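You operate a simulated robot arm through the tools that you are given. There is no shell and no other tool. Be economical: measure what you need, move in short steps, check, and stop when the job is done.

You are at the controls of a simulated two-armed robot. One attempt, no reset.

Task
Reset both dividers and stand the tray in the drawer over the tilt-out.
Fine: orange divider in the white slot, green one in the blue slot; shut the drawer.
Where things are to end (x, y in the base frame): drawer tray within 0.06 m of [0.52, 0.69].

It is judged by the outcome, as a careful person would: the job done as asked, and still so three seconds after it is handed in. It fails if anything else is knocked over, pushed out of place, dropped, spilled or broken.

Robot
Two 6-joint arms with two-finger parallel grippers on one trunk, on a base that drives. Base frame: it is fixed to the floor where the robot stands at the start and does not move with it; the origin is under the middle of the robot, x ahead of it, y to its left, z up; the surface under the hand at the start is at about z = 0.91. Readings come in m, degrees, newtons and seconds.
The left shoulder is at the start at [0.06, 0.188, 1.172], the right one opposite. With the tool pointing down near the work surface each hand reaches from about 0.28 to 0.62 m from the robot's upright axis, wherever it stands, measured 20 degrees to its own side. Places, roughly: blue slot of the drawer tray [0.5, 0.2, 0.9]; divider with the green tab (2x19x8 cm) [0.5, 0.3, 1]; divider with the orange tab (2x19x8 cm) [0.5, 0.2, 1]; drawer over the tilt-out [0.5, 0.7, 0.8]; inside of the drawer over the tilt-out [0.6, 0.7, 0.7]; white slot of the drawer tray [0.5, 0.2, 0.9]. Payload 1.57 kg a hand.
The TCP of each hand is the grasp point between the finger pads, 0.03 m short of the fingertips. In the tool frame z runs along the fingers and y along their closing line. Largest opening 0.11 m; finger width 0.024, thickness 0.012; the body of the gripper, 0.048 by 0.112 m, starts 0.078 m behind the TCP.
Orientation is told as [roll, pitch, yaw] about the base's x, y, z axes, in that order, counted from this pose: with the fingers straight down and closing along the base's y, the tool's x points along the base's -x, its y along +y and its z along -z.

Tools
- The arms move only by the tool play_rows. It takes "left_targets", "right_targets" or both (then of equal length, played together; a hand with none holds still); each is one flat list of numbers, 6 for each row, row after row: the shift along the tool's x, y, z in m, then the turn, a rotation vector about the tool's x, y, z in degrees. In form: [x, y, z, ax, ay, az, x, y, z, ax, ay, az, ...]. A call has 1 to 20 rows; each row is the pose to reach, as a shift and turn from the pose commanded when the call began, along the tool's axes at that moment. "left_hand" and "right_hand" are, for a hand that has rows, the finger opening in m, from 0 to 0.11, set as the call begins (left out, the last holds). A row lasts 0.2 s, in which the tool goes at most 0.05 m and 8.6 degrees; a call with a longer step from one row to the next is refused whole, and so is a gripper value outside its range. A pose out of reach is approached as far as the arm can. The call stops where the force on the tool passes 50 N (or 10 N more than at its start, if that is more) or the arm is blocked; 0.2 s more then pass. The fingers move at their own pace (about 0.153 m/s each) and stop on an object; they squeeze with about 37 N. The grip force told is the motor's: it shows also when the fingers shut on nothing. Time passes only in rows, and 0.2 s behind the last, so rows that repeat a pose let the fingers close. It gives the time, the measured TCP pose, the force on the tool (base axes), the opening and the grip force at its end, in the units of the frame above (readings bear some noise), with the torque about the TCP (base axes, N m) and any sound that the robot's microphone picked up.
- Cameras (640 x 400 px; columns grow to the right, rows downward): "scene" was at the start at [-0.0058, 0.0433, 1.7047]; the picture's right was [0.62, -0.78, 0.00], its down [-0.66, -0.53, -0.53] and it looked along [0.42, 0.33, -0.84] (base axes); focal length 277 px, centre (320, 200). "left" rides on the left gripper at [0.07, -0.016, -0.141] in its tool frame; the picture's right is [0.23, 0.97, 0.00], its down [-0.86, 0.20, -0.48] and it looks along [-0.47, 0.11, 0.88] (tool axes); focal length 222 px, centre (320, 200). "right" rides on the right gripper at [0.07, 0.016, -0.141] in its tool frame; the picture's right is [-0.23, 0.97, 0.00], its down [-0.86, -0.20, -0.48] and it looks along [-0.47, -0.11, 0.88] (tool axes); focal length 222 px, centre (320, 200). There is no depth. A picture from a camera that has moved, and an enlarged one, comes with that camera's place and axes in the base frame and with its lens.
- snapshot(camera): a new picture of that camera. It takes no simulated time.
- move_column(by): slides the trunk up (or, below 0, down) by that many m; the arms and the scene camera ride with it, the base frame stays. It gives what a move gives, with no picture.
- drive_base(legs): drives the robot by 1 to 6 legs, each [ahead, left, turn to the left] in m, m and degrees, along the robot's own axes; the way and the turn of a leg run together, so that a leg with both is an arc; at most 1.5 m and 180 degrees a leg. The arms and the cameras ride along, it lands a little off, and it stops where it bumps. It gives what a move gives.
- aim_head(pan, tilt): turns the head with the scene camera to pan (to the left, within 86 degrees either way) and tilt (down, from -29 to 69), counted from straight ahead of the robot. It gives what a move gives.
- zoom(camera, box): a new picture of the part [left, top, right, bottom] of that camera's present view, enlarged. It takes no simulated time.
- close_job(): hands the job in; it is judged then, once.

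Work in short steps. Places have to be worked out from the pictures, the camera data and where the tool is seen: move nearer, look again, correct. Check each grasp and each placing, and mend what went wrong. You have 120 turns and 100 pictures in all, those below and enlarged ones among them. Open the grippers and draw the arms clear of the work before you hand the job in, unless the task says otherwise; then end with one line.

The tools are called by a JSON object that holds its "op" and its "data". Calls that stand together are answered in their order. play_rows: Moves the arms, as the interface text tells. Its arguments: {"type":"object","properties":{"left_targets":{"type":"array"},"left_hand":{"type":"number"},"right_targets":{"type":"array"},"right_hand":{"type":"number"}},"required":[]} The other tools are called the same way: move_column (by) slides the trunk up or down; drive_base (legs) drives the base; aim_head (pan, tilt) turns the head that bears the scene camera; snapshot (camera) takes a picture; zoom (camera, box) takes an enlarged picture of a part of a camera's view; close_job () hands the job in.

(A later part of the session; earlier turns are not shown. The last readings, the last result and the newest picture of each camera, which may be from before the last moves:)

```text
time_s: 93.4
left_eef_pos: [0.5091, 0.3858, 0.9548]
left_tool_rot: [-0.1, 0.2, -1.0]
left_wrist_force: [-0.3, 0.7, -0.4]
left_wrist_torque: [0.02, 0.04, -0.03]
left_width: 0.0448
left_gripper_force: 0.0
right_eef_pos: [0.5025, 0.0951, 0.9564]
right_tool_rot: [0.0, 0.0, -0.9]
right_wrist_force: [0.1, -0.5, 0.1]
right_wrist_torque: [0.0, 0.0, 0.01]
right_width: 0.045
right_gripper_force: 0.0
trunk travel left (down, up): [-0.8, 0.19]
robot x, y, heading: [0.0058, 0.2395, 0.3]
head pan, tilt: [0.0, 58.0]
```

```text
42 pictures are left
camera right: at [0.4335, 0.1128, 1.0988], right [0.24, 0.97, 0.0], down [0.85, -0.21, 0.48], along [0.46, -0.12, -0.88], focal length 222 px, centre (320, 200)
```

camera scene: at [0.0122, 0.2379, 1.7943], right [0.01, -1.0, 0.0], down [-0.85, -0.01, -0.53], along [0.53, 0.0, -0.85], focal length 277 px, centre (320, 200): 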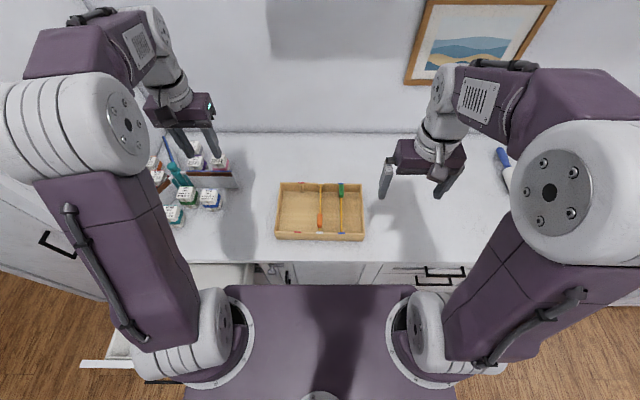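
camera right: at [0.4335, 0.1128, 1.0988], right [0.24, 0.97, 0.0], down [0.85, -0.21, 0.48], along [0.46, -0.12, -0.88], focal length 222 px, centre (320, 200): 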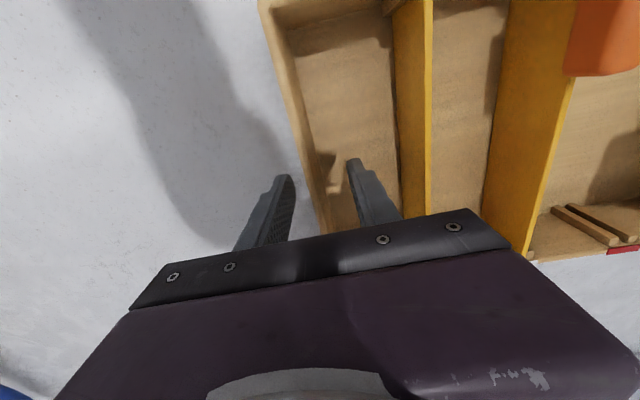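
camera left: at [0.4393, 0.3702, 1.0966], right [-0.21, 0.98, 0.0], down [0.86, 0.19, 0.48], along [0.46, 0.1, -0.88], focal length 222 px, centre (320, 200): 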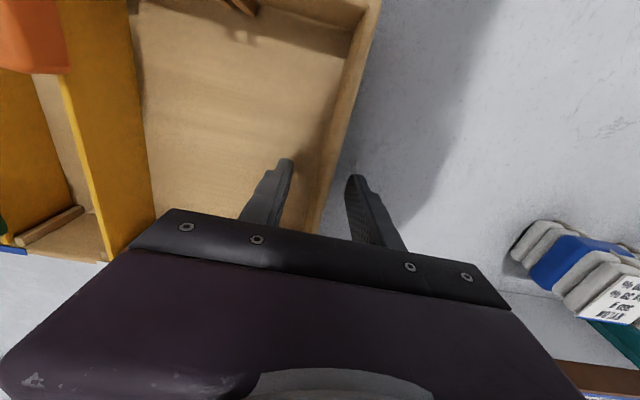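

Walls are centred between both finger pairs. Close both.

{"op": "play_rows", "data": {"left_targets": [0, 0, 0, 0, 0, 0, 0, 0, 0, 0, 0, 0, 0, 0, 0, 0, 0, 0], "right_targets": [0, 0, 0, 0, 0, 0, 0, 0, 0, 0, 0, 0, 0, 0, 0, 0, 0, 0], "left_hand": 0, "right_hand": 0}}

```text
time_s: 94.2
left_eef_pos: [0.5066, 0.3887, 0.9568]
left_tool_rot: [0.1, 0.2, -1.0]
left_wrist_force: [0.3, 41.5, -0.4]
left_wrist_torque: [-0.24, -0.49, -0.21]
left_width: 0.006
left_gripper_force: 25.9
right_eef_pos: [0.5019, 0.0946, 0.9579]
right_tool_rot: [-0.1, 0.0, -1.0]
right_wrist_force: [1.0, -40.6, -0.4]
right_wrist_torque: [0.3, -0.31, -0.27]
right_width: 0.006
right_gripper_force: 25.6
trunk travel left (down, up): [-0.8, 0.19]
robot x, y, heading: [0.0027, 0.2347, 0.1]
head pan, tilt: [0.0, 58.0]
```

Gripped, but there's a 41 N internal stretch between the hands; relax outward by 2 mm each.

{"op": "play_rows", "data": {"left_targets": [0, 0.001, 0, 0, 0, 0, 0, 0.002, 0, 0, 0, 0, 0, 0.002, 0, 0, 0, 0], "right_targets": [0, -0.001, 0, 0, 0, 0, 0, -0.002, 0, 0, 0, 0, 0, -0.002, 0, 0, 0, 0]}}

```text
time_s: 95.0
left_eef_pos: [0.5063, 0.3881, 0.9565]
left_tool_rot: [-0.1, 0.3, -1.3]
left_wrist_force: [-1.3, 18.8, 0.5]
left_wrist_torque: [0.64, 0.17, -0.25]
left_width: 0.0058
left_gripper_force: 25.4
right_eef_pos: [0.5014, 0.0936, 0.9574]
right_tool_rot: [0.0, -0.1, -1.1]
right_wrist_force: [1.3, -19.0, 8.7]
right_wrist_torque: [0.22, 0.75, -0.35]
right_width: 0.0058
right_gripper_force: 25.6
trunk travel left (down, up): [-0.8, 0.19]
robot x, y, heading: [0.0016, 0.2384, 0.2]
head pan, tilt: [0.0, 58.0]
```

{"op": "play_rows", "data": {"left_targets": [0, 0.0015, 0, 0, 0, 0, 0, 0.0015, 0, 0, 0, 0], "right_targets": [0, -0.0015, 0, 0, 0, 0, 0, -0.0015, 0, 0, 0, 0]}}

{"op": "move_column", "data": {"by": 0.03}}

{"op": "snapshot", "data": {"camera": "scene"}}

```text
time_s: 95.6
left_eef_pos: [0.5075, 0.388, 0.9575]
left_tool_rot: [-0.1, 0.1, -1.0]
left_wrist_force: [-2.6, -12.6, 0.7]
left_wrist_torque: [0.88, 0.64, -0.27]
left_width: 0.0063
left_gripper_force: 26.2
right_eef_pos: [0.5018, 0.0935, 0.9583]
right_tool_rot: [0.1, -0.2, -1.0]
right_wrist_force: [0.6, 13.9, 8.4]
right_wrist_torque: [0.18, 0.34, -0.5]
right_width: 0.0058
right_gripper_force: 25.7
trunk travel left (down, up): [-0.8, 0.19]
robot x, y, heading: [0.0018, 0.232, 0.6]
head pan, tilt: [0.0, 58.0]
```

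```text
time_s: 96.4
left_eef_pos: [0.5082, 0.3873, 0.987]
left_tool_rot: [-0.2, 0.1, -1.0]
left_wrist_force: [-3.4, -40.8, -6.5]
left_wrist_torque: [0.52, 0.79, -0.3]
left_width: 0.006
left_gripper_force: 26.1
right_eef_pos: [0.503, 0.0939, 0.9878]
right_tool_rot: [0.0, 0.0, -1.0]
right_wrist_force: [3.6, 39.2, -1.5]
right_wrist_torque: [0.25, -0.82, -0.39]
right_width: 0.0058
right_gripper_force: 25.8
trunk travel left (down, up): [-0.83, 0.16]
robot x, y, heading: [0.0048, 0.236, 0.6]
head pan, tilt: [0.0, 58.0]
```

```text
41 pictures are left
camera scene: at [0.0131, 0.238, 1.7342], right [0.01, -1.0, 0.0], down [-0.85, -0.01, -0.53], along [0.53, 0.0, -0.85], focal length 277 px, centre (320, 200)
```

scene: 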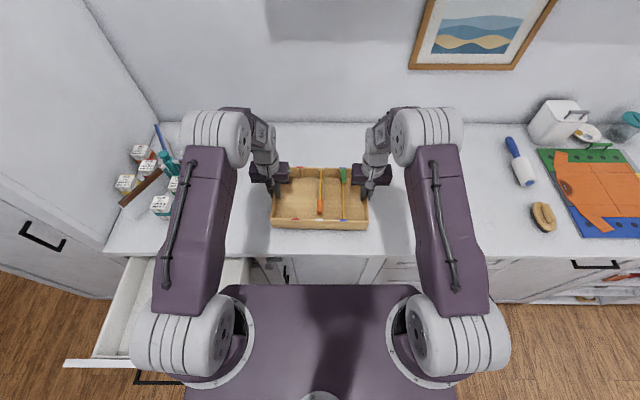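

Tray is up and level. Ease the internal pull by 1.5 mm each, then raise further.

{"op": "play_rows", "data": {"left_targets": [0, -0.0015, 0, 0, 0, 0, 0, -0.0015, 0, 0, 0, 0], "right_targets": [0, 0.0015, 0, 0, 0, 0, 0, 0.0015, 0, 0, 0, 0]}}

{"op": "move_column", "data": {"by": 0.1}}

{"op": "zoom", "data": {"camera": "scene", "box": [220, 120, 420, 260]}}

```text
time_s: 97.0
left_eef_pos: [0.5088, 0.3868, 0.9869]
left_tool_rot: [-0.1, 0.3, -1.0]
left_wrist_force: [-4.2, -30.8, -8.8]
left_wrist_torque: [0.61, 0.46, -0.44]
left_width: 0.0059
left_gripper_force: 25.7
right_eef_pos: [0.502, 0.0925, 0.9868]
right_tool_rot: [0.0, -0.1, -1.1]
right_wrist_force: [3.9, 30.4, -1.4]
right_wrist_torque: [0.55, -0.54, -0.51]
right_width: 0.006
right_gripper_force: 26.3
trunk travel left (down, up): [-0.83, 0.16]
robot x, y, heading: [0.0007, 0.2387, 0.4]
head pan, tilt: [0.0, 58.0]
```

```text
time_s: 98.3
left_eef_pos: [0.5088, 0.388, 1.0874]
left_tool_rot: [-0.1, 0.4, -1.0]
left_wrist_force: [-4.1, -31.0, -8.5]
left_wrist_torque: [0.6, 0.03, -0.5]
left_width: 0.0058
left_gripper_force: 25.7
right_eef_pos: [0.5024, 0.093, 1.0868]
right_tool_rot: [0.1, 0.1, -1.0]
right_wrist_force: [3.6, 30.1, -0.4]
right_wrist_torque: [0.58, -0.1, -0.51]
right_width: 0.0059
right_gripper_force: 25.6
trunk travel left (down, up): [-0.93, 0.06]
robot x, y, heading: [0.0027, 0.2378, 0.4]
head pan, tilt: [0.0, 58.0]
```

```text
2.86 times, centred on (320, 190) of scene
camera zoom: at [0.0134, 0.2379, 1.8342], right [0.01, -1.0, 0.0], down [-0.85, -0.01, -0.53], along [0.53, 0.0, -0.85], focal length 791 px, centre (320, 229)
```

zoom: 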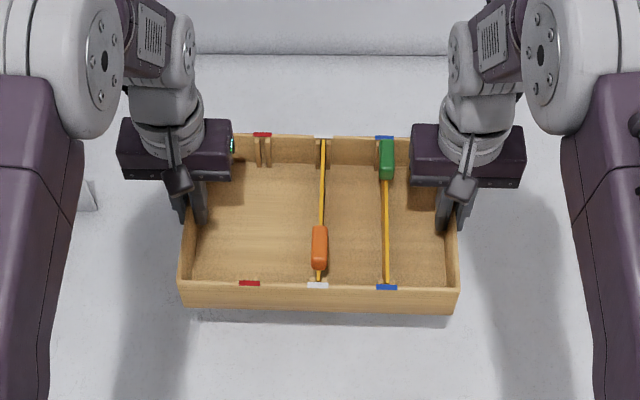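

Both dividers sit properly and the tray is carried level. Ease a bit more, then drive back, left, over the open drawer.

{"op": "play_rows", "data": {"left_targets": [0, -0.001, 0, 0, 0, 0, 0, -0.002, 0, 0, 0, 0], "right_targets": [0, 0.001, 0, 0, 0, 0, 0, 0.002, 0, 0, 0, 0]}}

{"op": "drive_base", "data": {"legs": [[-0.36, 0, 0], [0, 0.453, 0]]}}

{"op": "snapshot", "data": {"camera": "scene"}}

```text
time_s: 98.9
left_eef_pos: [0.5087, 0.3867, 1.0881]
left_tool_rot: [0.0, 0.3, -1.0]
left_wrist_force: [-2.7, -0.8, -8.8]
left_wrist_torque: [0.65, -0.07, -0.52]
left_width: 0.006
left_gripper_force: 25.5
right_eef_pos: [0.5016, 0.0942, 1.0867]
right_tool_rot: [0.0, 0.2, -1.0]
right_wrist_force: [3.3, -0.3, 1.4]
right_wrist_torque: [0.92, -0.01, -0.39]
right_width: 0.0061
right_gripper_force: 25.9
trunk travel left (down, up): [-0.93, 0.06]
robot x, y, heading: [0.0044, 0.2367, 0.5]
head pan, tilt: [0.0, 58.0]
```

```text
time_s: 103.6
left_eef_pos: [0.1437, 0.8319, 1.0873]
left_tool_rot: [0.1, 0.4, -1.7]
left_wrist_force: [-0.9, 39.4, -8.6]
left_wrist_torque: [0.63, -0.09, -0.28]
left_width: 0.0059
left_gripper_force: 25.7
right_eef_pos: [0.1346, 0.5388, 1.0871]
right_tool_rot: [0.1, 0.0, -1.7]
right_wrist_force: [1.3, -39.3, -0.4]
right_wrist_torque: [0.43, -0.01, -0.32]
right_width: 0.0061
right_gripper_force: 26.2
trunk travel left (down, up): [-0.93, 0.06]
robot x, y, heading: [-0.3655, 0.6922, -0.4]
head pan, tilt: [0.0, 58.0]
```

```text
39 pictures are left
camera scene: at [-0.3536, 0.6875, 1.8342], right [0.0, -1.0, 0.0], down [-0.85, 0.01, -0.53], along [0.53, 0.0, -0.85], focal length 277 px, centre (320, 200)
```

scene: 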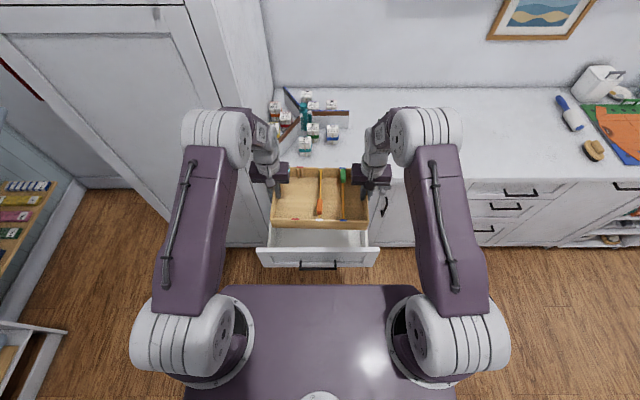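

Tray is over the drawer; need ~+0.048 m in x and +1.5° yaw. Relax the grip spread slightly and drive forward.

{"op": "play_rows", "data": {"left_targets": [0, 0.001, 0, 0, 0, 0, 0, 0.001, 0, 0, 0, 0], "right_targets": [0, -0.001, 0, 0, 0, 0, 0, -0.001, 0, 0, 0, 0]}}

{"op": "drive_base", "data": {"legs": [[0.05, -0.004, 1.5]]}}

{"op": "zoom", "data": {"camera": "scene", "box": [240, 140, 400, 280]}}

```text
time_s: 104.2
left_eef_pos: [0.1429, 0.8331, 1.0868]
left_tool_rot: [0.1, 0.3, -1.8]
left_wrist_force: [-2.7, -20.3, -8.2]
left_wrist_torque: [0.6, -0.66, -0.08]
left_width: 0.0056
left_gripper_force: 25.6
right_eef_pos: [0.1344, 0.5399, 1.0886]
right_tool_rot: [-0.1, 0.0, -1.7]
right_wrist_force: [2.1, 20.1, 0.1]
right_wrist_torque: [0.7, 0.63, -0.35]
right_width: 0.0059
right_gripper_force: 25.9
trunk travel left (down, up): [-0.93, 0.06]
robot x, y, heading: [-0.3612, 0.6913, -0.4]
head pan, tilt: [0.0, 58.0]
```

```text
time_s: 105.1
left_eef_pos: [0.1794, 0.8433, 1.0908]
left_tool_rot: [0.1, -0.2, -0.4]
left_wrist_force: [-3.1, -37.8, -7.6]
left_wrist_torque: [0.47, 0.18, -0.13]
left_width: 0.0058
left_gripper_force: 26.3
right_eef_pos: [0.1765, 0.5504, 1.0919]
right_tool_rot: [0.0, -0.5, -0.2]
right_wrist_force: [-0.2, 38.0, 0.6]
right_wrist_torque: [0.67, -0.4, -0.17]
right_width: 0.006
right_gripper_force: 25.6
trunk travel left (down, up): [-0.93, 0.06]
robot x, y, heading: [-0.3128, 0.6855, 0.9]
head pan, tilt: [0.0, 58.0]
```

```text
2.86 times, centred on (320, 210) of scene
camera zoom: at [-0.32, 0.6874, 1.8344], right [0.02, -1.0, 0.0], down [-0.84, -0.02, -0.54], along [0.54, 0.01, -0.84], focal length 791 px, centre (320, 171)
```

zoom: 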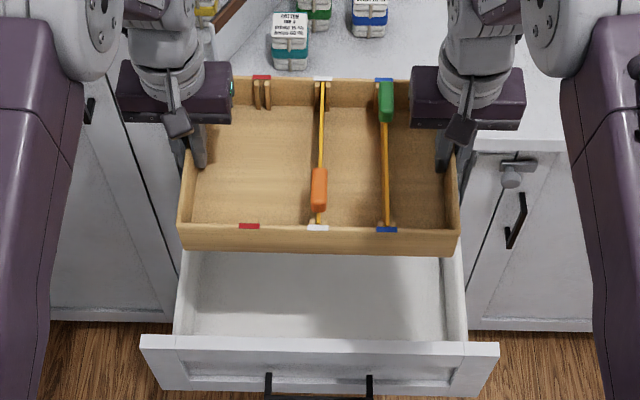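

Tray centred over the drawer (centre ≈(0.178, 0.697)). Lower 0.19 by column and check.

{"op": "move_column", "data": {"by": -0.19}}

{"op": "snapshot", "data": {"camera": "scene"}}

{"op": "snapshot", "data": {"camera": "left"}}

{"op": "snapshot", "data": {"camera": "right"}}

```text
time_s: 107.2
left_eef_pos: [0.1872, 0.8434, 0.897]
left_tool_rot: [0.0, 0.5, -0.2]
left_wrist_force: [-0.6, -4.1, -8.5]
left_wrist_torque: [0.62, 0.11, -0.02]
left_width: 0.0058
left_gripper_force: 25.7
right_eef_pos: [0.186, 0.5501, 0.8972]
right_tool_rot: [0.0, 0.0, -0.1]
right_wrist_force: [-0.3, 3.3, -0.6]
right_wrist_torque: [0.59, -0.08, -0.12]
right_width: 0.0059
right_gripper_force: 26.1
trunk travel left (down, up): [-0.74, 0.25]
robot x, y, heading: [-0.3155, 0.6834, 1.2]
head pan, tilt: [0.0, 58.0]
```

```text
37 pictures are left
camera scene: at [-0.3038, 0.6869, 1.6443], right [0.02, -1.0, 0.0], down [-0.85, -0.02, -0.53], along [0.53, 0.01, -0.85], focal length 277 px, centre (320, 200)
```

scene: 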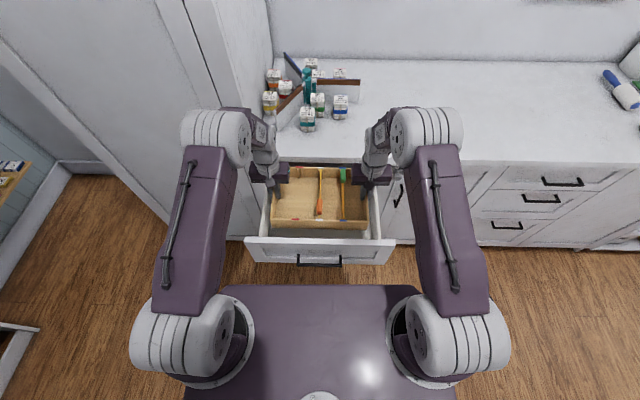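

```text
36 pictures are left
camera left: at [0.1197, 0.8273, 1.0375], right [-0.22, 0.97, 0.0], down [0.86, 0.2, 0.47], along [0.46, 0.11, -0.88], focal length 222 px, centre (320, 200)
```

left: 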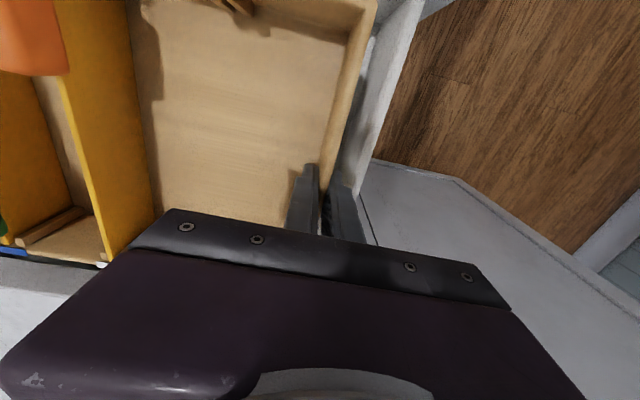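

```text
35 pictures are left
camera right: at [0.1175, 0.5659, 1.0385], right [0.23, 0.97, 0.0], down [0.85, -0.2, 0.48], along [0.47, -0.11, -0.88], focal length 222 px, centre (320, 200)
```

right: 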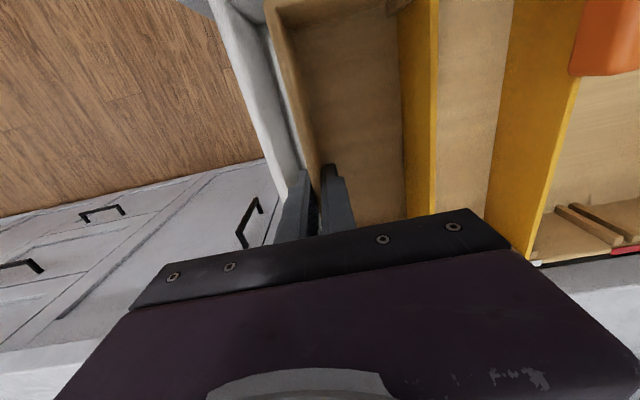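

{"op": "zoom", "data": {"camera": "left", "box": [280, 0, 460, 240]}}

{"op": "zoom", "data": {"camera": "right", "box": [190, 0, 370, 240]}}

```text
1.67 times, centred on (370, 120) of left
camera zoom: at [0.1197, 0.8273, 1.0375], right [-0.22, 0.97, 0.0], down [0.86, 0.2, 0.47], along [0.46, 0.11, -0.88], focal length 370 px, centre (237, 333)
```

zoom: 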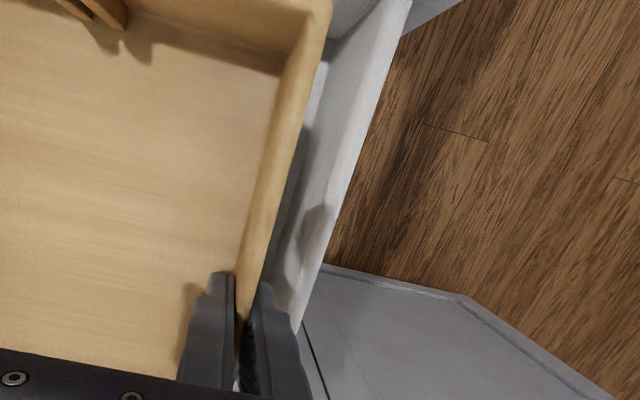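

```text
1.67 times, centred on (280, 120) of right
camera zoom: at [0.1175, 0.5659, 1.0385], right [0.23, 0.97, 0.0], down [0.85, -0.2, 0.48], along [0.47, -0.11, -0.88], focal length 370 px, centre (387, 333)
```

zoom: 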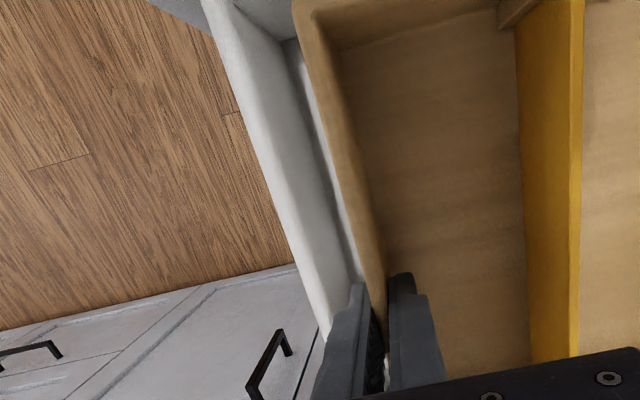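

Gaps are ≈3.5 cm on both sides. Lower 0.115, leaving the last bit for small steps.

{"op": "move_column", "data": {"by": -0.115}}

{"op": "zoom", "data": {"camera": "left", "box": [280, 0, 460, 240]}}

{"op": "zoom", "data": {"camera": "scene", "box": [230, 150, 410, 280]}}

```text
time_s: 108.7
left_eef_pos: [0.1888, 0.8444, 0.782]
left_tool_rot: [0.0, 0.3, -0.2]
left_wrist_force: [-0.8, -4.5, -8.3]
left_wrist_torque: [0.66, 0.29, -0.08]
left_width: 0.0061
left_gripper_force: 24.9
right_eef_pos: [0.1866, 0.55, 0.7824]
right_tool_rot: [0.0, 0.0, -0.1]
right_wrist_force: [1.7, 5.4, 0.9]
right_wrist_torque: [0.62, -0.37, -0.17]
right_width: 0.0059
right_gripper_force: 26.0
trunk travel left (down, up): [-0.625, 0.365]
robot x, y, heading: [-0.3144, 0.6855, 1.4]
head pan, tilt: [0.0, 58.0]
```

```text
1.67 times, centred on (370, 120) of left
camera zoom: at [0.1192, 0.8273, 0.9227], right [-0.22, 0.97, 0.0], down [0.86, 0.2, 0.47], along [0.46, 0.11, -0.88], focal length 370 px, centre (237, 333)
```

zoom: 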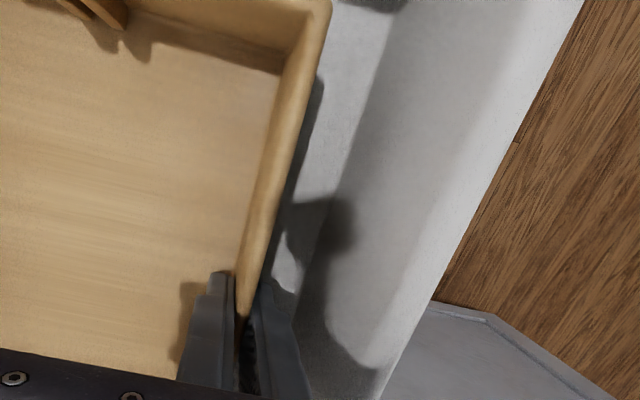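

```text
3.08 times, centred on (320, 215) of scene
camera zoom: at [-0.3046, 0.6869, 1.5293], right [0.02, -1.0, 0.0], down [-0.85, -0.02, -0.53], along [0.53, 0.01, -0.85], focal length 852 px, centre (320, 154)
```

zoom: 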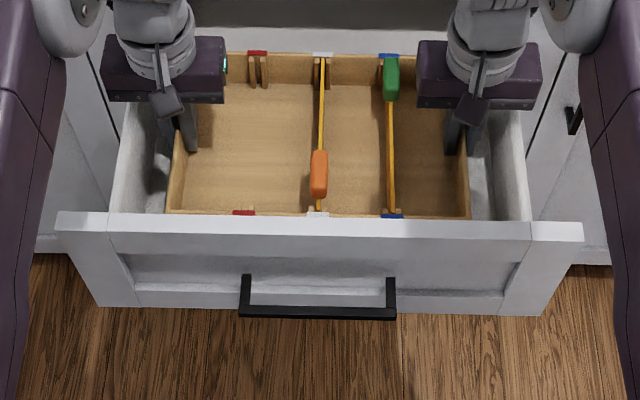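

Still slightly above the floor. Lower 1 cm more with force check.

{"op": "move_column", "data": {"by": -0.01}}

{"op": "move_column", "data": {"by": -0.006}}

```text
time_s: 109.2
left_eef_pos: [0.1857, 0.8432, 0.776]
left_tool_rot: [0.1, -0.2, -0.2]
left_wrist_force: [-2.0, 2.3, 27.9]
left_wrist_torque: [0.13, -0.18, 0.01]
left_width: 0.0059
left_gripper_force: 25.0
right_eef_pos: [0.1839, 0.5508, 0.777]
right_tool_rot: [0.0, -0.4, -0.3]
right_wrist_force: [1.4, 2.6, 22.7]
right_wrist_torque: [0.03, -0.28, -0.31]
right_width: 0.006
right_gripper_force: 25.6
trunk travel left (down, up): [-0.615, 0.375]
robot x, y, heading: [-0.3153, 0.688, 1.3]
head pan, tilt: [0.0, 58.0]
```

```text
time_s: 109.8
left_eef_pos: [0.185, 0.8439, 0.7692]
left_tool_rot: [0.0, 0.1, -0.3]
left_wrist_force: [0.0, -2.8, 22.5]
left_wrist_torque: [-0.05, 0.0, -0.14]
left_width: 0.0057
left_gripper_force: 25.3
right_eef_pos: [0.1825, 0.5498, 0.7691]
right_tool_rot: [0.0, -0.2, -0.2]
right_wrist_force: [-1.1, 4.1, 20.8]
right_wrist_torque: [0.09, 0.04, -0.18]
right_width: 0.0062
right_gripper_force: 25.6
trunk travel left (down, up): [-0.609, 0.381]
robot x, y, heading: [-0.3156, 0.6858, 1.2]
head pan, tilt: [0.0, 58.0]
```

Tray has touched down (force up on both hands). Open the fingers a little and check before lifting.

{"op": "play_rows", "data": {"left_targets": [0, 0, 0, 0, 0, 0, 0, 0, 0, 0, 0, 0], "right_targets": [0, 0, 0, 0, 0, 0, 0, 0, 0, 0, 0, 0], "left_hand": 0.026, "right_hand": 0.026}}

{"op": "zoom", "data": {"camera": "scene", "box": [230, 150, 410, 280]}}

{"op": "zoom", "data": {"camera": "left", "box": [280, 0, 460, 240]}}

```text
time_s: 110.4
left_eef_pos: [0.185, 0.8437, 0.7678]
left_tool_rot: [0.0, 0.2, -0.2]
left_wrist_force: [-1.2, 10.9, 23.7]
left_wrist_torque: [0.02, 0.0, 0.16]
left_width: 0.0165
left_gripper_force: 0.2
right_eef_pos: [0.1836, 0.5504, 0.7676]
right_tool_rot: [-0.1, -0.2, -0.2]
right_wrist_force: [-0.9, -3.2, 6.1]
right_wrist_torque: [0.01, 0.07, 0.07]
right_width: 0.0232
right_gripper_force: 0.1
trunk travel left (down, up): [-0.609, 0.381]
robot x, y, heading: [-0.3116, 0.6874, 1.1]
head pan, tilt: [0.0, 58.0]
```

```text
3.08 times, centred on (320, 215) of scene
camera zoom: at [-0.3104, 0.6872, 1.5132], right [0.02, -1.0, 0.0], down [-0.85, -0.02, -0.53], along [0.53, 0.01, -0.85], focal length 852 px, centre (320, 154)
```

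zoom: 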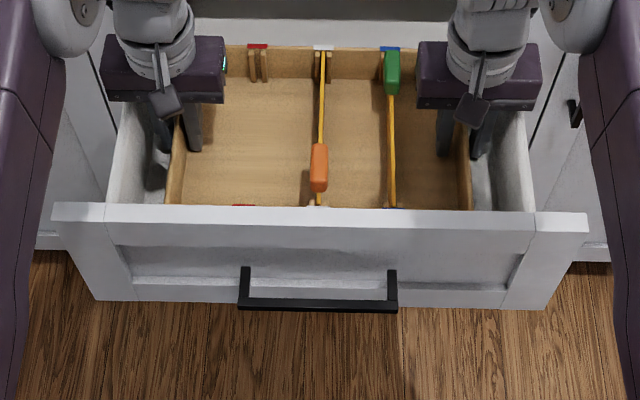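

```text
1.67 times, centred on (370, 120) of left
camera zoom: at [0.116, 0.8279, 0.9086], right [-0.22, 0.97, 0.0], down [0.86, 0.2, 0.48], along [0.47, 0.11, -0.88], focal length 370 px, centre (237, 333)
```

zoom: 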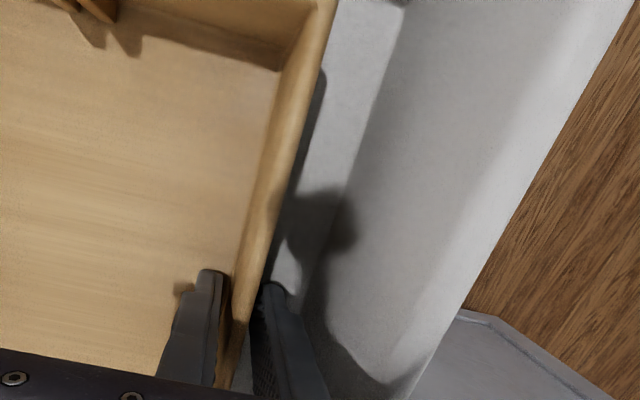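

The left hand still feels upward force (body likely near the side wall top). Raise the column slightly.

{"op": "move_column", "data": {"by": 0.012}}

{"op": "zoom", "data": {"camera": "left", "box": [280, 0, 460, 240]}}

{"op": "zoom", "data": {"camera": "right", "box": [190, 0, 370, 240]}}

```text
time_s: 111.0
left_eef_pos: [0.187, 0.8432, 0.7788]
left_tool_rot: [0.0, 0.2, -0.3]
left_wrist_force: [0.1, -0.9, 0.3]
left_wrist_torque: [0.02, 0.0, 0.01]
left_width: 0.0259
left_gripper_force: 0.1
right_eef_pos: [0.1842, 0.5492, 0.7782]
right_tool_rot: [0.0, -0.1, -0.1]
right_wrist_force: [1.1, 0.0, 0.8]
right_wrist_torque: [0.02, -0.02, 0.01]
right_width: 0.0259
right_gripper_force: 0.0
trunk travel left (down, up): [-0.621, 0.369]
robot x, y, heading: [-0.3162, 0.6888, 1.1]
head pan, tilt: [0.0, 58.0]
```

```text
1.67 times, centred on (370, 120) of left
camera zoom: at [0.1177, 0.8271, 0.9189], right [-0.22, 0.97, 0.0], down [0.86, 0.2, 0.47], along [0.46, 0.11, -0.88], focal length 370 px, centre (237, 333)
```

zoom: 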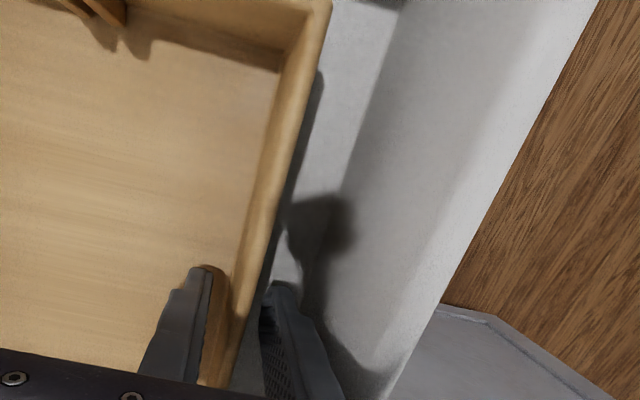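

```text
1.67 times, centred on (280, 120) of right
camera zoom: at [0.1155, 0.5658, 0.9201], right [0.23, 0.97, 0.0], down [0.85, -0.2, 0.48], along [0.47, -0.11, -0.88], focal length 370 px, centre (387, 333)
```

zoom: 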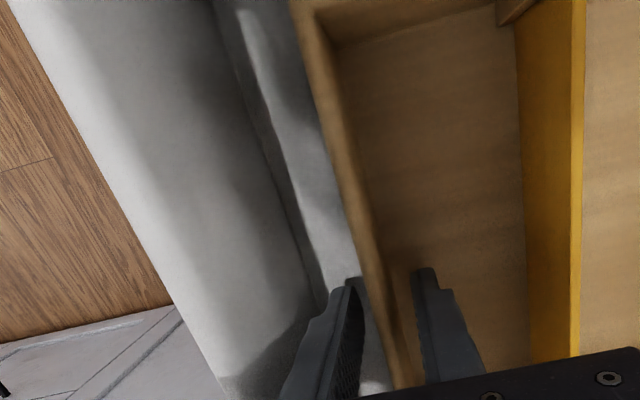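

Fingers free on both sides with zero force. Raise the hands clear.

{"op": "move_column", "data": {"by": 0.06}}

{"op": "zoom", "data": {"camera": "scene", "box": [230, 150, 410, 280]}}

{"op": "move_column", "data": {"by": 0.24}}

{"op": "zoom", "data": {"camera": "scene", "box": [230, 150, 410, 280]}}

```text
time_s: 112.0
left_eef_pos: [0.1861, 0.8436, 0.8381]
left_tool_rot: [0.1, 0.4, -0.4]
left_wrist_force: [-0.2, -0.4, -0.4]
left_wrist_torque: [-0.02, -0.03, -0.03]
left_width: 0.0258
left_gripper_force: 0.0
right_eef_pos: [0.1853, 0.5507, 0.8392]
right_tool_rot: [-0.1, 0.0, -0.2]
right_wrist_force: [0.8, -0.4, -0.3]
right_wrist_torque: [-0.01, 0.01, 0.0]
right_width: 0.0259
right_gripper_force: 0.1
trunk travel left (down, up): [-0.681, 0.309]
robot x, y, heading: [-0.314, 0.6861, 1.1]
head pan, tilt: [0.0, 58.0]
```

```text
3.08 times, centred on (320, 215) of scene
camera zoom: at [-0.3056, 0.6869, 1.5853], right [0.02, -1.0, 0.0], down [-0.85, -0.02, -0.53], along [0.53, 0.01, -0.85], focal length 852 px, centre (320, 154)
```

zoom: 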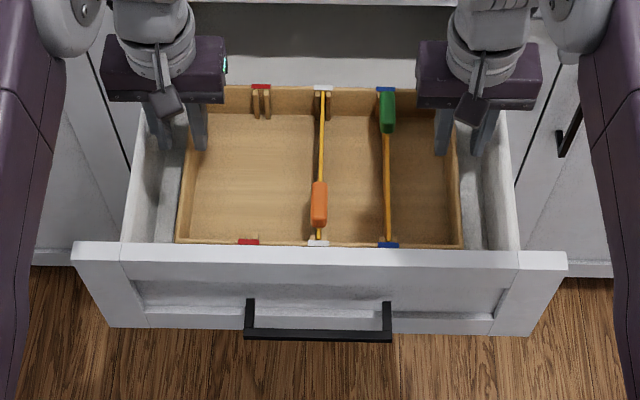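

```text
time_s: 114.5
left_eef_pos: [0.1869, 0.8449, 1.0791]
left_tool_rot: [0.0, 0.3, -0.4]
left_wrist_force: [1.1, 0.3, -0.1]
left_wrist_torque: [-0.03, 0.03, 0.01]
left_width: 0.026
left_gripper_force: 0.0
right_eef_pos: [0.1859, 0.5508, 1.0795]
right_tool_rot: [0.0, 0.0, -0.2]
right_wrist_force: [0.2, -0.8, 0.3]
right_wrist_torque: [-0.02, -0.02, 0.0]
right_width: 0.026
right_gripper_force: 0.0
trunk travel left (down, up): [-0.921, 0.069]
robot x, y, heading: [-0.315, 0.6897, 1.1]
head pan, tilt: [0.0, 58.0]
```

```text
3.08 times, centred on (320, 215) of scene
camera zoom: at [-0.3055, 0.6869, 1.8252], right [0.02, -1.0, 0.0], down [-0.85, -0.02, -0.53], along [0.53, 0.01, -0.85], focal length 852 px, centre (320, 154)
```

zoom: 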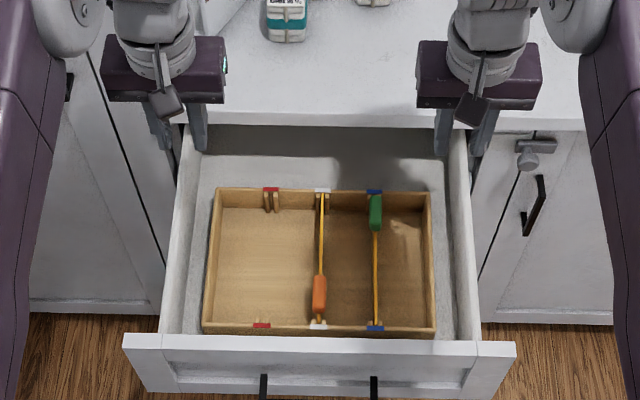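

Tray stands flat in the drawer at ≈(0.19, 0.692), dividers correct. To shut it I'll push the front with the left fingertips (tilted flat). First move right and back.

{"op": "drive_base", "data": {"legs": [[0, -0.257, -1.1], [-0.39, 0, 0]]}}

{"op": "play_rows", "data": {"left_targets": [0.01, 0.013, -0.036, 0, 0, 0, 0.02, 0.027, -0.072, 0, 0, 0, 0.03, 0.04, -0.108, 0, 0, 0, 0.04, 0.054, -0.144, 0, 0, 0, 0.049, 0.067, -0.18, 0, 0, 0, 0.058, 0.08, -0.216, 0, 0, 0, 0.068, 0.094, -0.252, 0, 0, 0, 0.078, 0.107, -0.29, 0, 0, 0, 0.078, 0.107, -0.29, 0, 0, 0], "left_hand": 0}}

```text
time_s: 118.4
left_eef_pos: [-0.1966, 0.5776, 1.077]
left_tool_rot: [0.0, 0.4, -1.3]
left_wrist_force: [0.3, 0.0, -0.4]
left_wrist_torque: [-0.01, 0.0, 0.0]
left_width: 0.026
left_gripper_force: 0.0
right_eef_pos: [-0.2029, 0.2831, 1.0779]
right_tool_rot: [0.0, 0.1, -1.3]
right_wrist_force: [0.2, 1.3, -0.6]
right_wrist_torque: [-0.03, 0.01, 0.0]
right_width: 0.0261
right_gripper_force: 0.2
trunk travel left (down, up): [-0.921, 0.069]
robot x, y, heading: [-0.7014, 0.4277, 0.1]
head pan, tilt: [0.0, 58.0]
```

```text
time_s: 120.4
left_eef_pos: [-0.2721, 0.6856, 1.3686]
left_tool_rot: [-0.1, 0.3, -1.4]
left_wrist_force: [-0.7, -0.1, -0.6]
left_wrist_torque: [0.0, -0.02, -0.01]
left_width: 0.0
left_gripper_force: 21.4
right_eef_pos: [-0.2041, 0.2815, 1.0798]
right_tool_rot: [0.0, 0.0, -1.3]
right_wrist_force: [-0.3, 0.5, 0.4]
right_wrist_torque: [0.01, 0.02, -0.02]
right_width: 0.0258
right_gripper_force: 0.1
trunk travel left (down, up): [-0.921, 0.069]
robot x, y, heading: [-0.7034, 0.4337, 0.3]
head pan, tilt: [0.0, 58.0]
```

Now pitch the left hand to ~62° about its wrist.

{"op": "play_rows", "data": {"left_targets": [-0.035, 0, -0.0024, 0, -8, 0, -0.069, 0, -0.0097, 0, -16, 0, -0.102, 0, -0.0216, 0, -24, 0, -0.1325, 0, -0.038, 0, -32, 0, -0.161, 0, -0.0585, 0, -40, 0, -0.186, 0, -0.083, 0, -48, 0, -0.207, 0, -0.11, 0, -56, 0, -0.2207, 0, -0.1327, 0, -62, 0, -0.2207, 0, -0.1327, 0, -62, 0]}}

{"op": "move_column", "data": {"by": -0.4}}

{"op": "aim_head", "data": {"pan": 12, "tilt": 45}}

{"op": "snapshot", "data": {"camera": "scene"}}

```text
time_s: 122.4
left_eef_pos: [-0.0506, 0.6801, 1.5007]
left_tool_rot: [0.1, -61.7, -1.4]
left_wrist_force: [1.5, 0.7, -0.1]
left_wrist_torque: [0.02, -0.05, -0.01]
left_width: 0.0
left_gripper_force: 21.5
right_eef_pos: [-0.205, 0.2826, 1.0791]
right_tool_rot: [0.0, 0.0, -1.3]
right_wrist_force: [-0.5, 0.5, -0.1]
right_wrist_torque: [0.01, 0.0, 0.0]
right_width: 0.0262
right_gripper_force: 0.1
trunk travel left (down, up): [-0.921, 0.069]
robot x, y, heading: [-0.7038, 0.4296, -0.3]
head pan, tilt: [0.0, 58.0]
```

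```text
time_s: 126.2
left_eef_pos: [-0.0513, 0.6798, 1.1]
left_tool_rot: [0.0, -61.6, -1.4]
left_wrist_force: [0.7, 0.3, 0.3]
left_wrist_torque: [-0.03, 0.03, 0.02]
left_width: 0.0001
left_gripper_force: 21.0
right_eef_pos: [-0.2059, 0.2821, 0.6791]
right_tool_rot: [0.1, 0.0, -1.2]
right_wrist_force: [-1.0, 0.0, -0.8]
right_wrist_torque: [-0.03, -0.05, -0.04]
right_width: 0.0259
right_gripper_force: 0.0
trunk travel left (down, up): [-0.521, 0.469]
robot x, y, heading: [-0.7027, 0.4296, -0.2]
head pan, tilt: [0.0, 58.0]
```

```text
time_s: 127.0
left_eef_pos: [-0.0514, 0.6811, 1.1006]
left_tool_rot: [0.0, -61.7, -1.4]
left_wrist_force: [0.0, 0.0, 0.2]
left_wrist_torque: [-0.01, 0.02, 0.0]
left_width: 0.0
left_gripper_force: 21.3
right_eef_pos: [-0.205, 0.2827, 0.6793]
right_tool_rot: [0.0, 0.1, -1.2]
right_wrist_force: [-1.3, -0.2, -0.4]
right_wrist_torque: [0.0, 0.03, -0.03]
right_width: 0.0259
right_gripper_force: 0.0
trunk travel left (down, up): [-0.521, 0.469]
robot x, y, heading: [-0.7025, 0.4276, -0.0]
head pan, tilt: [12.0, 45.0]
```

```text
24 pictures are left
camera scene: at [-0.6833, 0.4462, 1.4423], right [0.21, -0.98, 0.0], down [-0.69, -0.15, -0.71], along [0.69, 0.15, -0.71], focal length 277 px, centre (320, 200)
```

scene: 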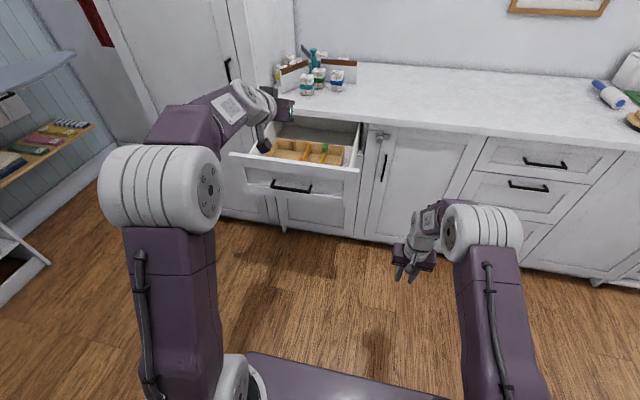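

Fingertips are in front of the drawer face. Lower 0.25 so the tips face the panel above the bar.

{"op": "move_column", "data": {"by": -0.25}}

{"op": "zoom", "data": {"camera": "scene", "box": [220, 30, 400, 150]}}

{"op": "snapshot", "data": {"camera": "left"}}

```text
time_s: 129.6
left_eef_pos: [-0.0526, 0.6796, 0.8499]
left_tool_rot: [0.0, -61.7, -1.3]
left_wrist_force: [-0.4, 0.4, 0.0]
left_wrist_torque: [0.0, 0.01, -0.04]
left_width: 0.0
left_gripper_force: 21.7
right_eef_pos: [-0.2058, 0.2822, 0.4296]
right_tool_rot: [0.0, 0.0, -1.3]
right_wrist_force: [-0.2, -0.3, 0.9]
right_wrist_torque: [0.03, 0.04, 0.01]
right_width: 0.0263
right_gripper_force: 0.0
trunk travel left (down, up): [-0.271, 0.719]
robot x, y, heading: [-0.702, 0.4283, 0.1]
head pan, tilt: [12.0, 45.0]
```

```text
3.33 times, centred on (310, 90) of scene
camera zoom: at [-0.6835, 0.4463, 1.1924], right [0.21, -0.98, 0.0], down [-0.69, -0.15, -0.71], along [0.69, 0.15, -0.71], focal length 923 px, centre (353, 567)
```

zoom: 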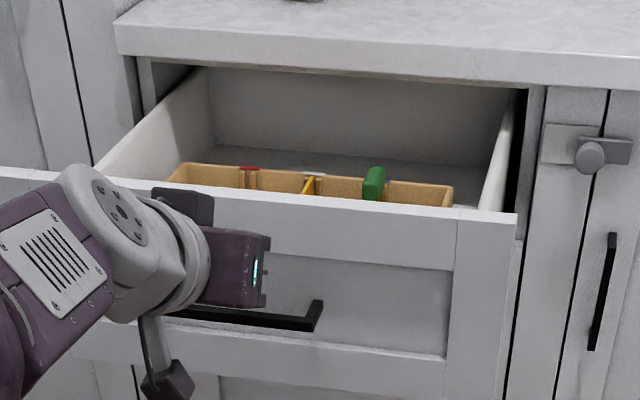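

```text
22 pictures are left
camera left: at [-0.2086, 0.6668, 0.8546], right [-0.08, 0.98, -0.2], down [-0.01, 0.2, 0.98], along [1.0, 0.08, -0.01], focal length 222 px, centre (320, 200)
```

left: 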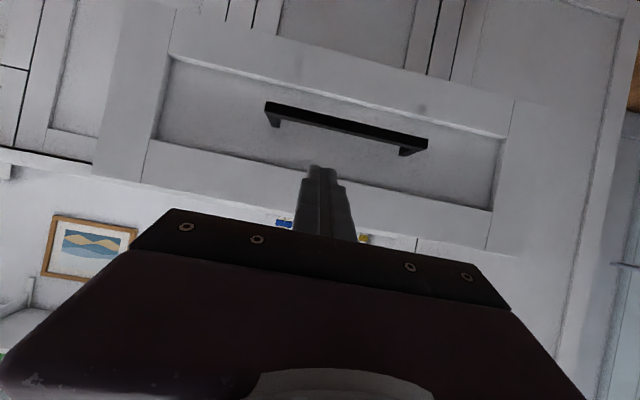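

Tips face the recessed panel above the bar. Drive forward 0.20 to begin shutting.

{"op": "drive_base", "data": {"legs": [[0.1, 0, 0], [0.1, 0, 0]]}}

{"op": "zoom", "data": {"camera": "scene", "box": [200, 20, 420, 160]}}

```text
time_s: 131.5
left_eef_pos: [0.1495, 0.6824, 0.8486]
left_tool_rot: [0.1, -61.6, -1.3]
left_wrist_force: [0.8, -0.2, -0.4]
left_wrist_torque: [0.0, -0.02, 0.02]
left_width: 0.0
left_gripper_force: 20.9
right_eef_pos: [-0.0047, 0.284, 0.429]
right_tool_rot: [0.0, 0.0, -1.2]
right_wrist_force: [-0.2, -0.5, -0.3]
right_wrist_torque: [-0.01, 0.01, 0.01]
right_width: 0.0259
right_gripper_force: 0.1
trunk travel left (down, up): [-0.271, 0.719]
robot x, y, heading: [-0.5015, 0.4331, 0.1]
head pan, tilt: [12.0, 45.0]
```

```text
2.86 times, centred on (310, 90) of scene
camera zoom: at [-0.4826, 0.4469, 1.1923], right [0.21, -0.98, 0.0], down [-0.69, -0.15, -0.71], along [0.69, 0.15, -0.71], focal length 791 px, centre (349, 514)
```

zoom: 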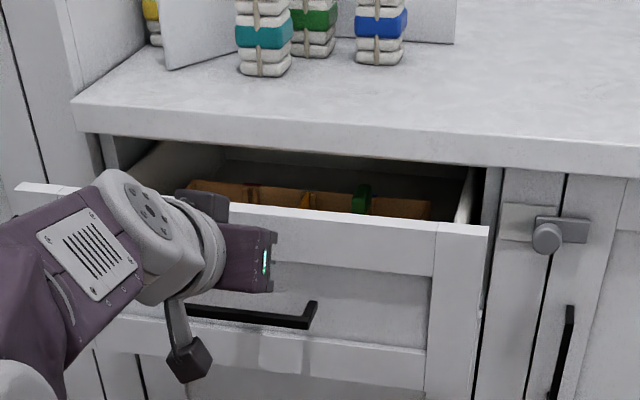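

Shutting smoothly. Drive 0.165 more.

{"op": "drive_base", "data": {"legs": [[0.1, 0, 0], [0.065, 0, 0]]}}

{"op": "zoom", "data": {"camera": "scene", "box": [200, 20, 420, 160]}}

```text
time_s: 133.2
left_eef_pos: [0.3112, 0.6838, 0.8494]
left_tool_rot: [0.0, -61.5, -1.3]
left_wrist_force: [0.0, 0.0, 0.7]
left_wrist_torque: [0.01, -0.02, 0.04]
left_width: 0.0001
left_gripper_force: 21.4
right_eef_pos: [0.1576, 0.2838, 0.4286]
right_tool_rot: [0.1, 0.0, -1.2]
right_wrist_force: [0.3, -0.9, -0.5]
right_wrist_torque: [-0.03, 0.0, 0.03]
right_width: 0.0262
right_gripper_force: 0.1
trunk travel left (down, up): [-0.271, 0.719]
robot x, y, heading: [-0.34, 0.4304, 0.2]
head pan, tilt: [12.0, 45.0]
```

```text
2.86 times, centred on (310, 90) of scene
camera zoom: at [-0.3205, 0.4477, 1.1923], right [0.21, -0.98, 0.0], down [-0.69, -0.15, -0.71], along [0.69, 0.15, -0.71], focal length 791 px, centre (349, 514)
```

zoom: 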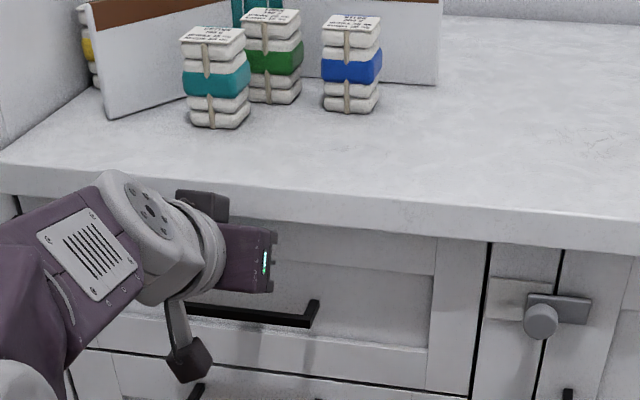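

Nearly shut (≈2–3 cm left). Push the rest with the arm horizontally, stopping by force.

{"op": "play_rows", "data": {"left_targets": [-0.0035, 0, 0.0066, 0, 0, 0, -0.007, 0, 0.0133, 0, 0, 0, -0.0094, 0, 0.0177, 0, 0, 0, -0.0117, 0, 0.0221, 0, 0, 0, -0.0131, 0, 0.0248, 0, 0, 0, -0.0145, 0, 0.0274, 0, 0, 0, -0.016, 0, 0.0301, 0, 0, 0]}}

{"op": "zoom", "data": {"camera": "scene", "box": [200, 20, 420, 160]}}

```text
time_s: 134.0
left_eef_pos: [0.3213, 0.6818, 0.8503]
left_tool_rot: [-0.1, -61.1, -1.4]
left_wrist_force: [-29.3, -2.1, 5.6]
left_wrist_torque: [-0.13, -0.1, -0.03]
left_width: 0.0001
left_gripper_force: 21.0
right_eef_pos: [0.1551, 0.2864, 0.4327]
right_tool_rot: [-0.1, -0.3, -0.9]
right_wrist_force: [0.0, 0.1, -1.0]
right_wrist_torque: [0.0, 0.0, -0.01]
right_width: 0.026
right_gripper_force: 0.1
trunk travel left (down, up): [-0.271, 0.719]
robot x, y, heading: [-0.3412, 0.4286, 0.4]
head pan, tilt: [12.0, 45.0]
stopped in row 3 (left hand): the force on the tool passed its limit at 57 N (the readings are from after the stop); the commanded pose is now the measured one
```

```text
2.86 times, centred on (310, 90) of scene
camera zoom: at [-0.3288, 0.4468, 1.1927], right [0.21, -0.98, 0.0], down [-0.69, -0.15, -0.71], along [0.69, 0.15, -0.7], focal length 791 px, centre (349, 514)
```

zoom: 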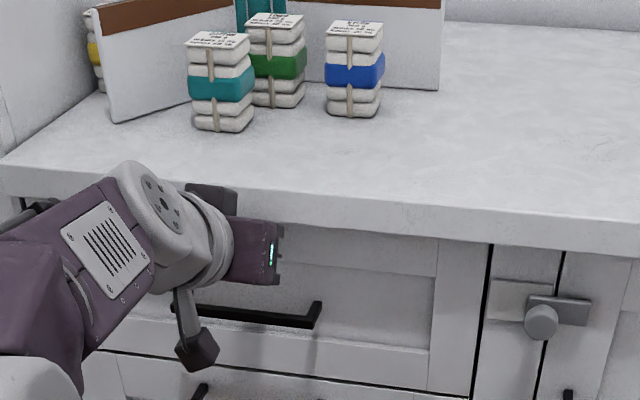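

Contact stopped at 57 N; it may be shut. Back off and inspect the front.

{"op": "drive_base", "data": {"legs": [[-0.2, 0, 0]]}}

{"op": "move_column", "data": {"by": 0.3}}

{"op": "snapshot", "data": {"camera": "scene"}}

{"op": "zoom", "data": {"camera": "scene", "box": [220, 60, 420, 200]}}

```text
time_s: 135.6
left_eef_pos: [0.1277, 0.6832, 0.8461]
left_tool_rot: [0.0, -60.9, -1.4]
left_wrist_force: [0.5, 0.2, -0.5]
left_wrist_torque: [-0.01, 0.01, 0.0]
left_width: 0.0
left_gripper_force: 21.3
right_eef_pos: [-0.0404, 0.2847, 0.4298]
right_tool_rot: [-0.1, -0.1, -0.9]
right_wrist_force: [0.0, 0.6, 0.6]
right_wrist_torque: [-0.02, -0.01, -0.02]
right_width: 0.026
right_gripper_force: 0.0
trunk travel left (down, up): [-0.271, 0.719]
robot x, y, heading: [-0.5392, 0.4302, 0.4]
head pan, tilt: [12.0, 45.0]
```

```text
time_s: 138.6
left_eef_pos: [0.128, 0.682, 1.144]
left_tool_rot: [-0.1, -60.8, -1.3]
left_wrist_force: [-0.5, 0.8, 0.4]
left_wrist_torque: [-0.02, -0.04, 0.0]
left_width: 0.0
left_gripper_force: 21.6
right_eef_pos: [-0.0392, 0.2865, 0.7282]
right_tool_rot: [0.0, 0.0, -0.9]
right_wrist_force: [0.1, -0.1, 0.3]
right_wrist_torque: [-0.03, 0.0, -0.04]
right_width: 0.026
right_gripper_force: 0.0
trunk travel left (down, up): [-0.571, 0.419]
robot x, y, heading: [-0.5372, 0.4339, 0.7]
head pan, tilt: [12.0, 45.0]
```

```text
18 pictures are left
camera scene: at [-0.5194, 0.4463, 1.4923], right [0.22, -0.98, 0.0], down [-0.69, -0.15, -0.71], along [0.69, 0.15, -0.71], focal length 277 px, centre (320, 200)
```

scene: 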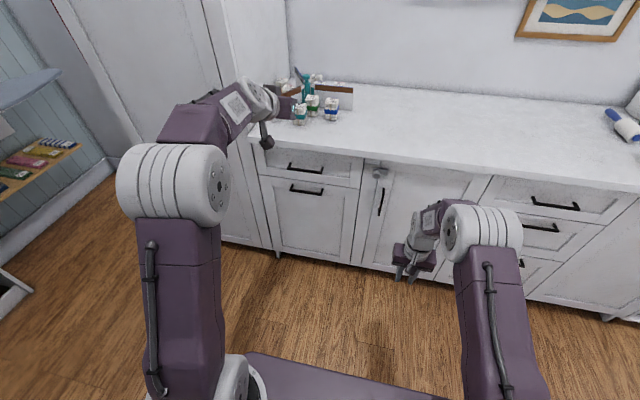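

```text
2.86 times, centred on (320, 130) of scene
camera zoom: at [-0.5194, 0.4463, 1.4923], right [0.22, -0.98, 0.0], down [-0.69, -0.15, -0.71], along [0.69, 0.15, -0.71], focal length 791 px, centre (320, 400)
```

zoom: 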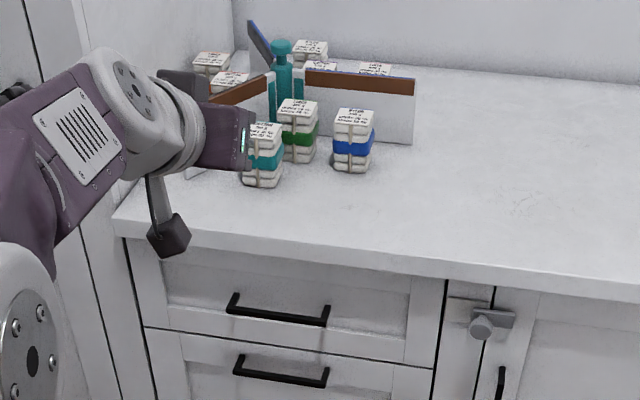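

{"op": "zoom", "data": {"camera": "scene", "box": [325, 140, 395, 195]}}

{"op": "zoom", "data": {"camera": "scene", "box": [250, 135, 320, 190]}}

```text
7.27 times, centred on (360, 168) of scene
camera zoom: at [-0.5194, 0.4463, 1.4923], right [0.22, -0.98, 0.0], down [-0.69, -0.15, -0.71], along [0.69, 0.15, -0.71], focal length 2014 px, centre (29, 436)
```

zoom: 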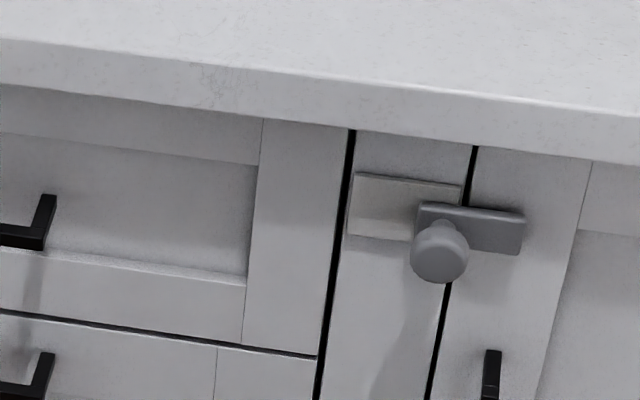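

```text
7.27 times, centred on (285, 162) of scene
camera zoom: at [-0.5194, 0.4463, 1.4923], right [0.22, -0.98, 0.0], down [-0.69, -0.15, -0.71], along [0.69, 0.15, -0.71], focal length 2014 px, centre (574, 473)
```

zoom: 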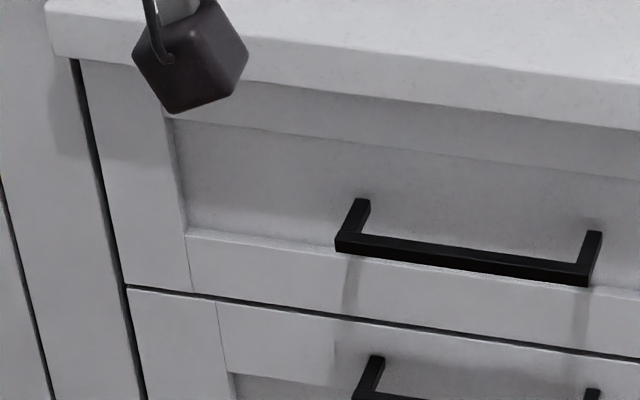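

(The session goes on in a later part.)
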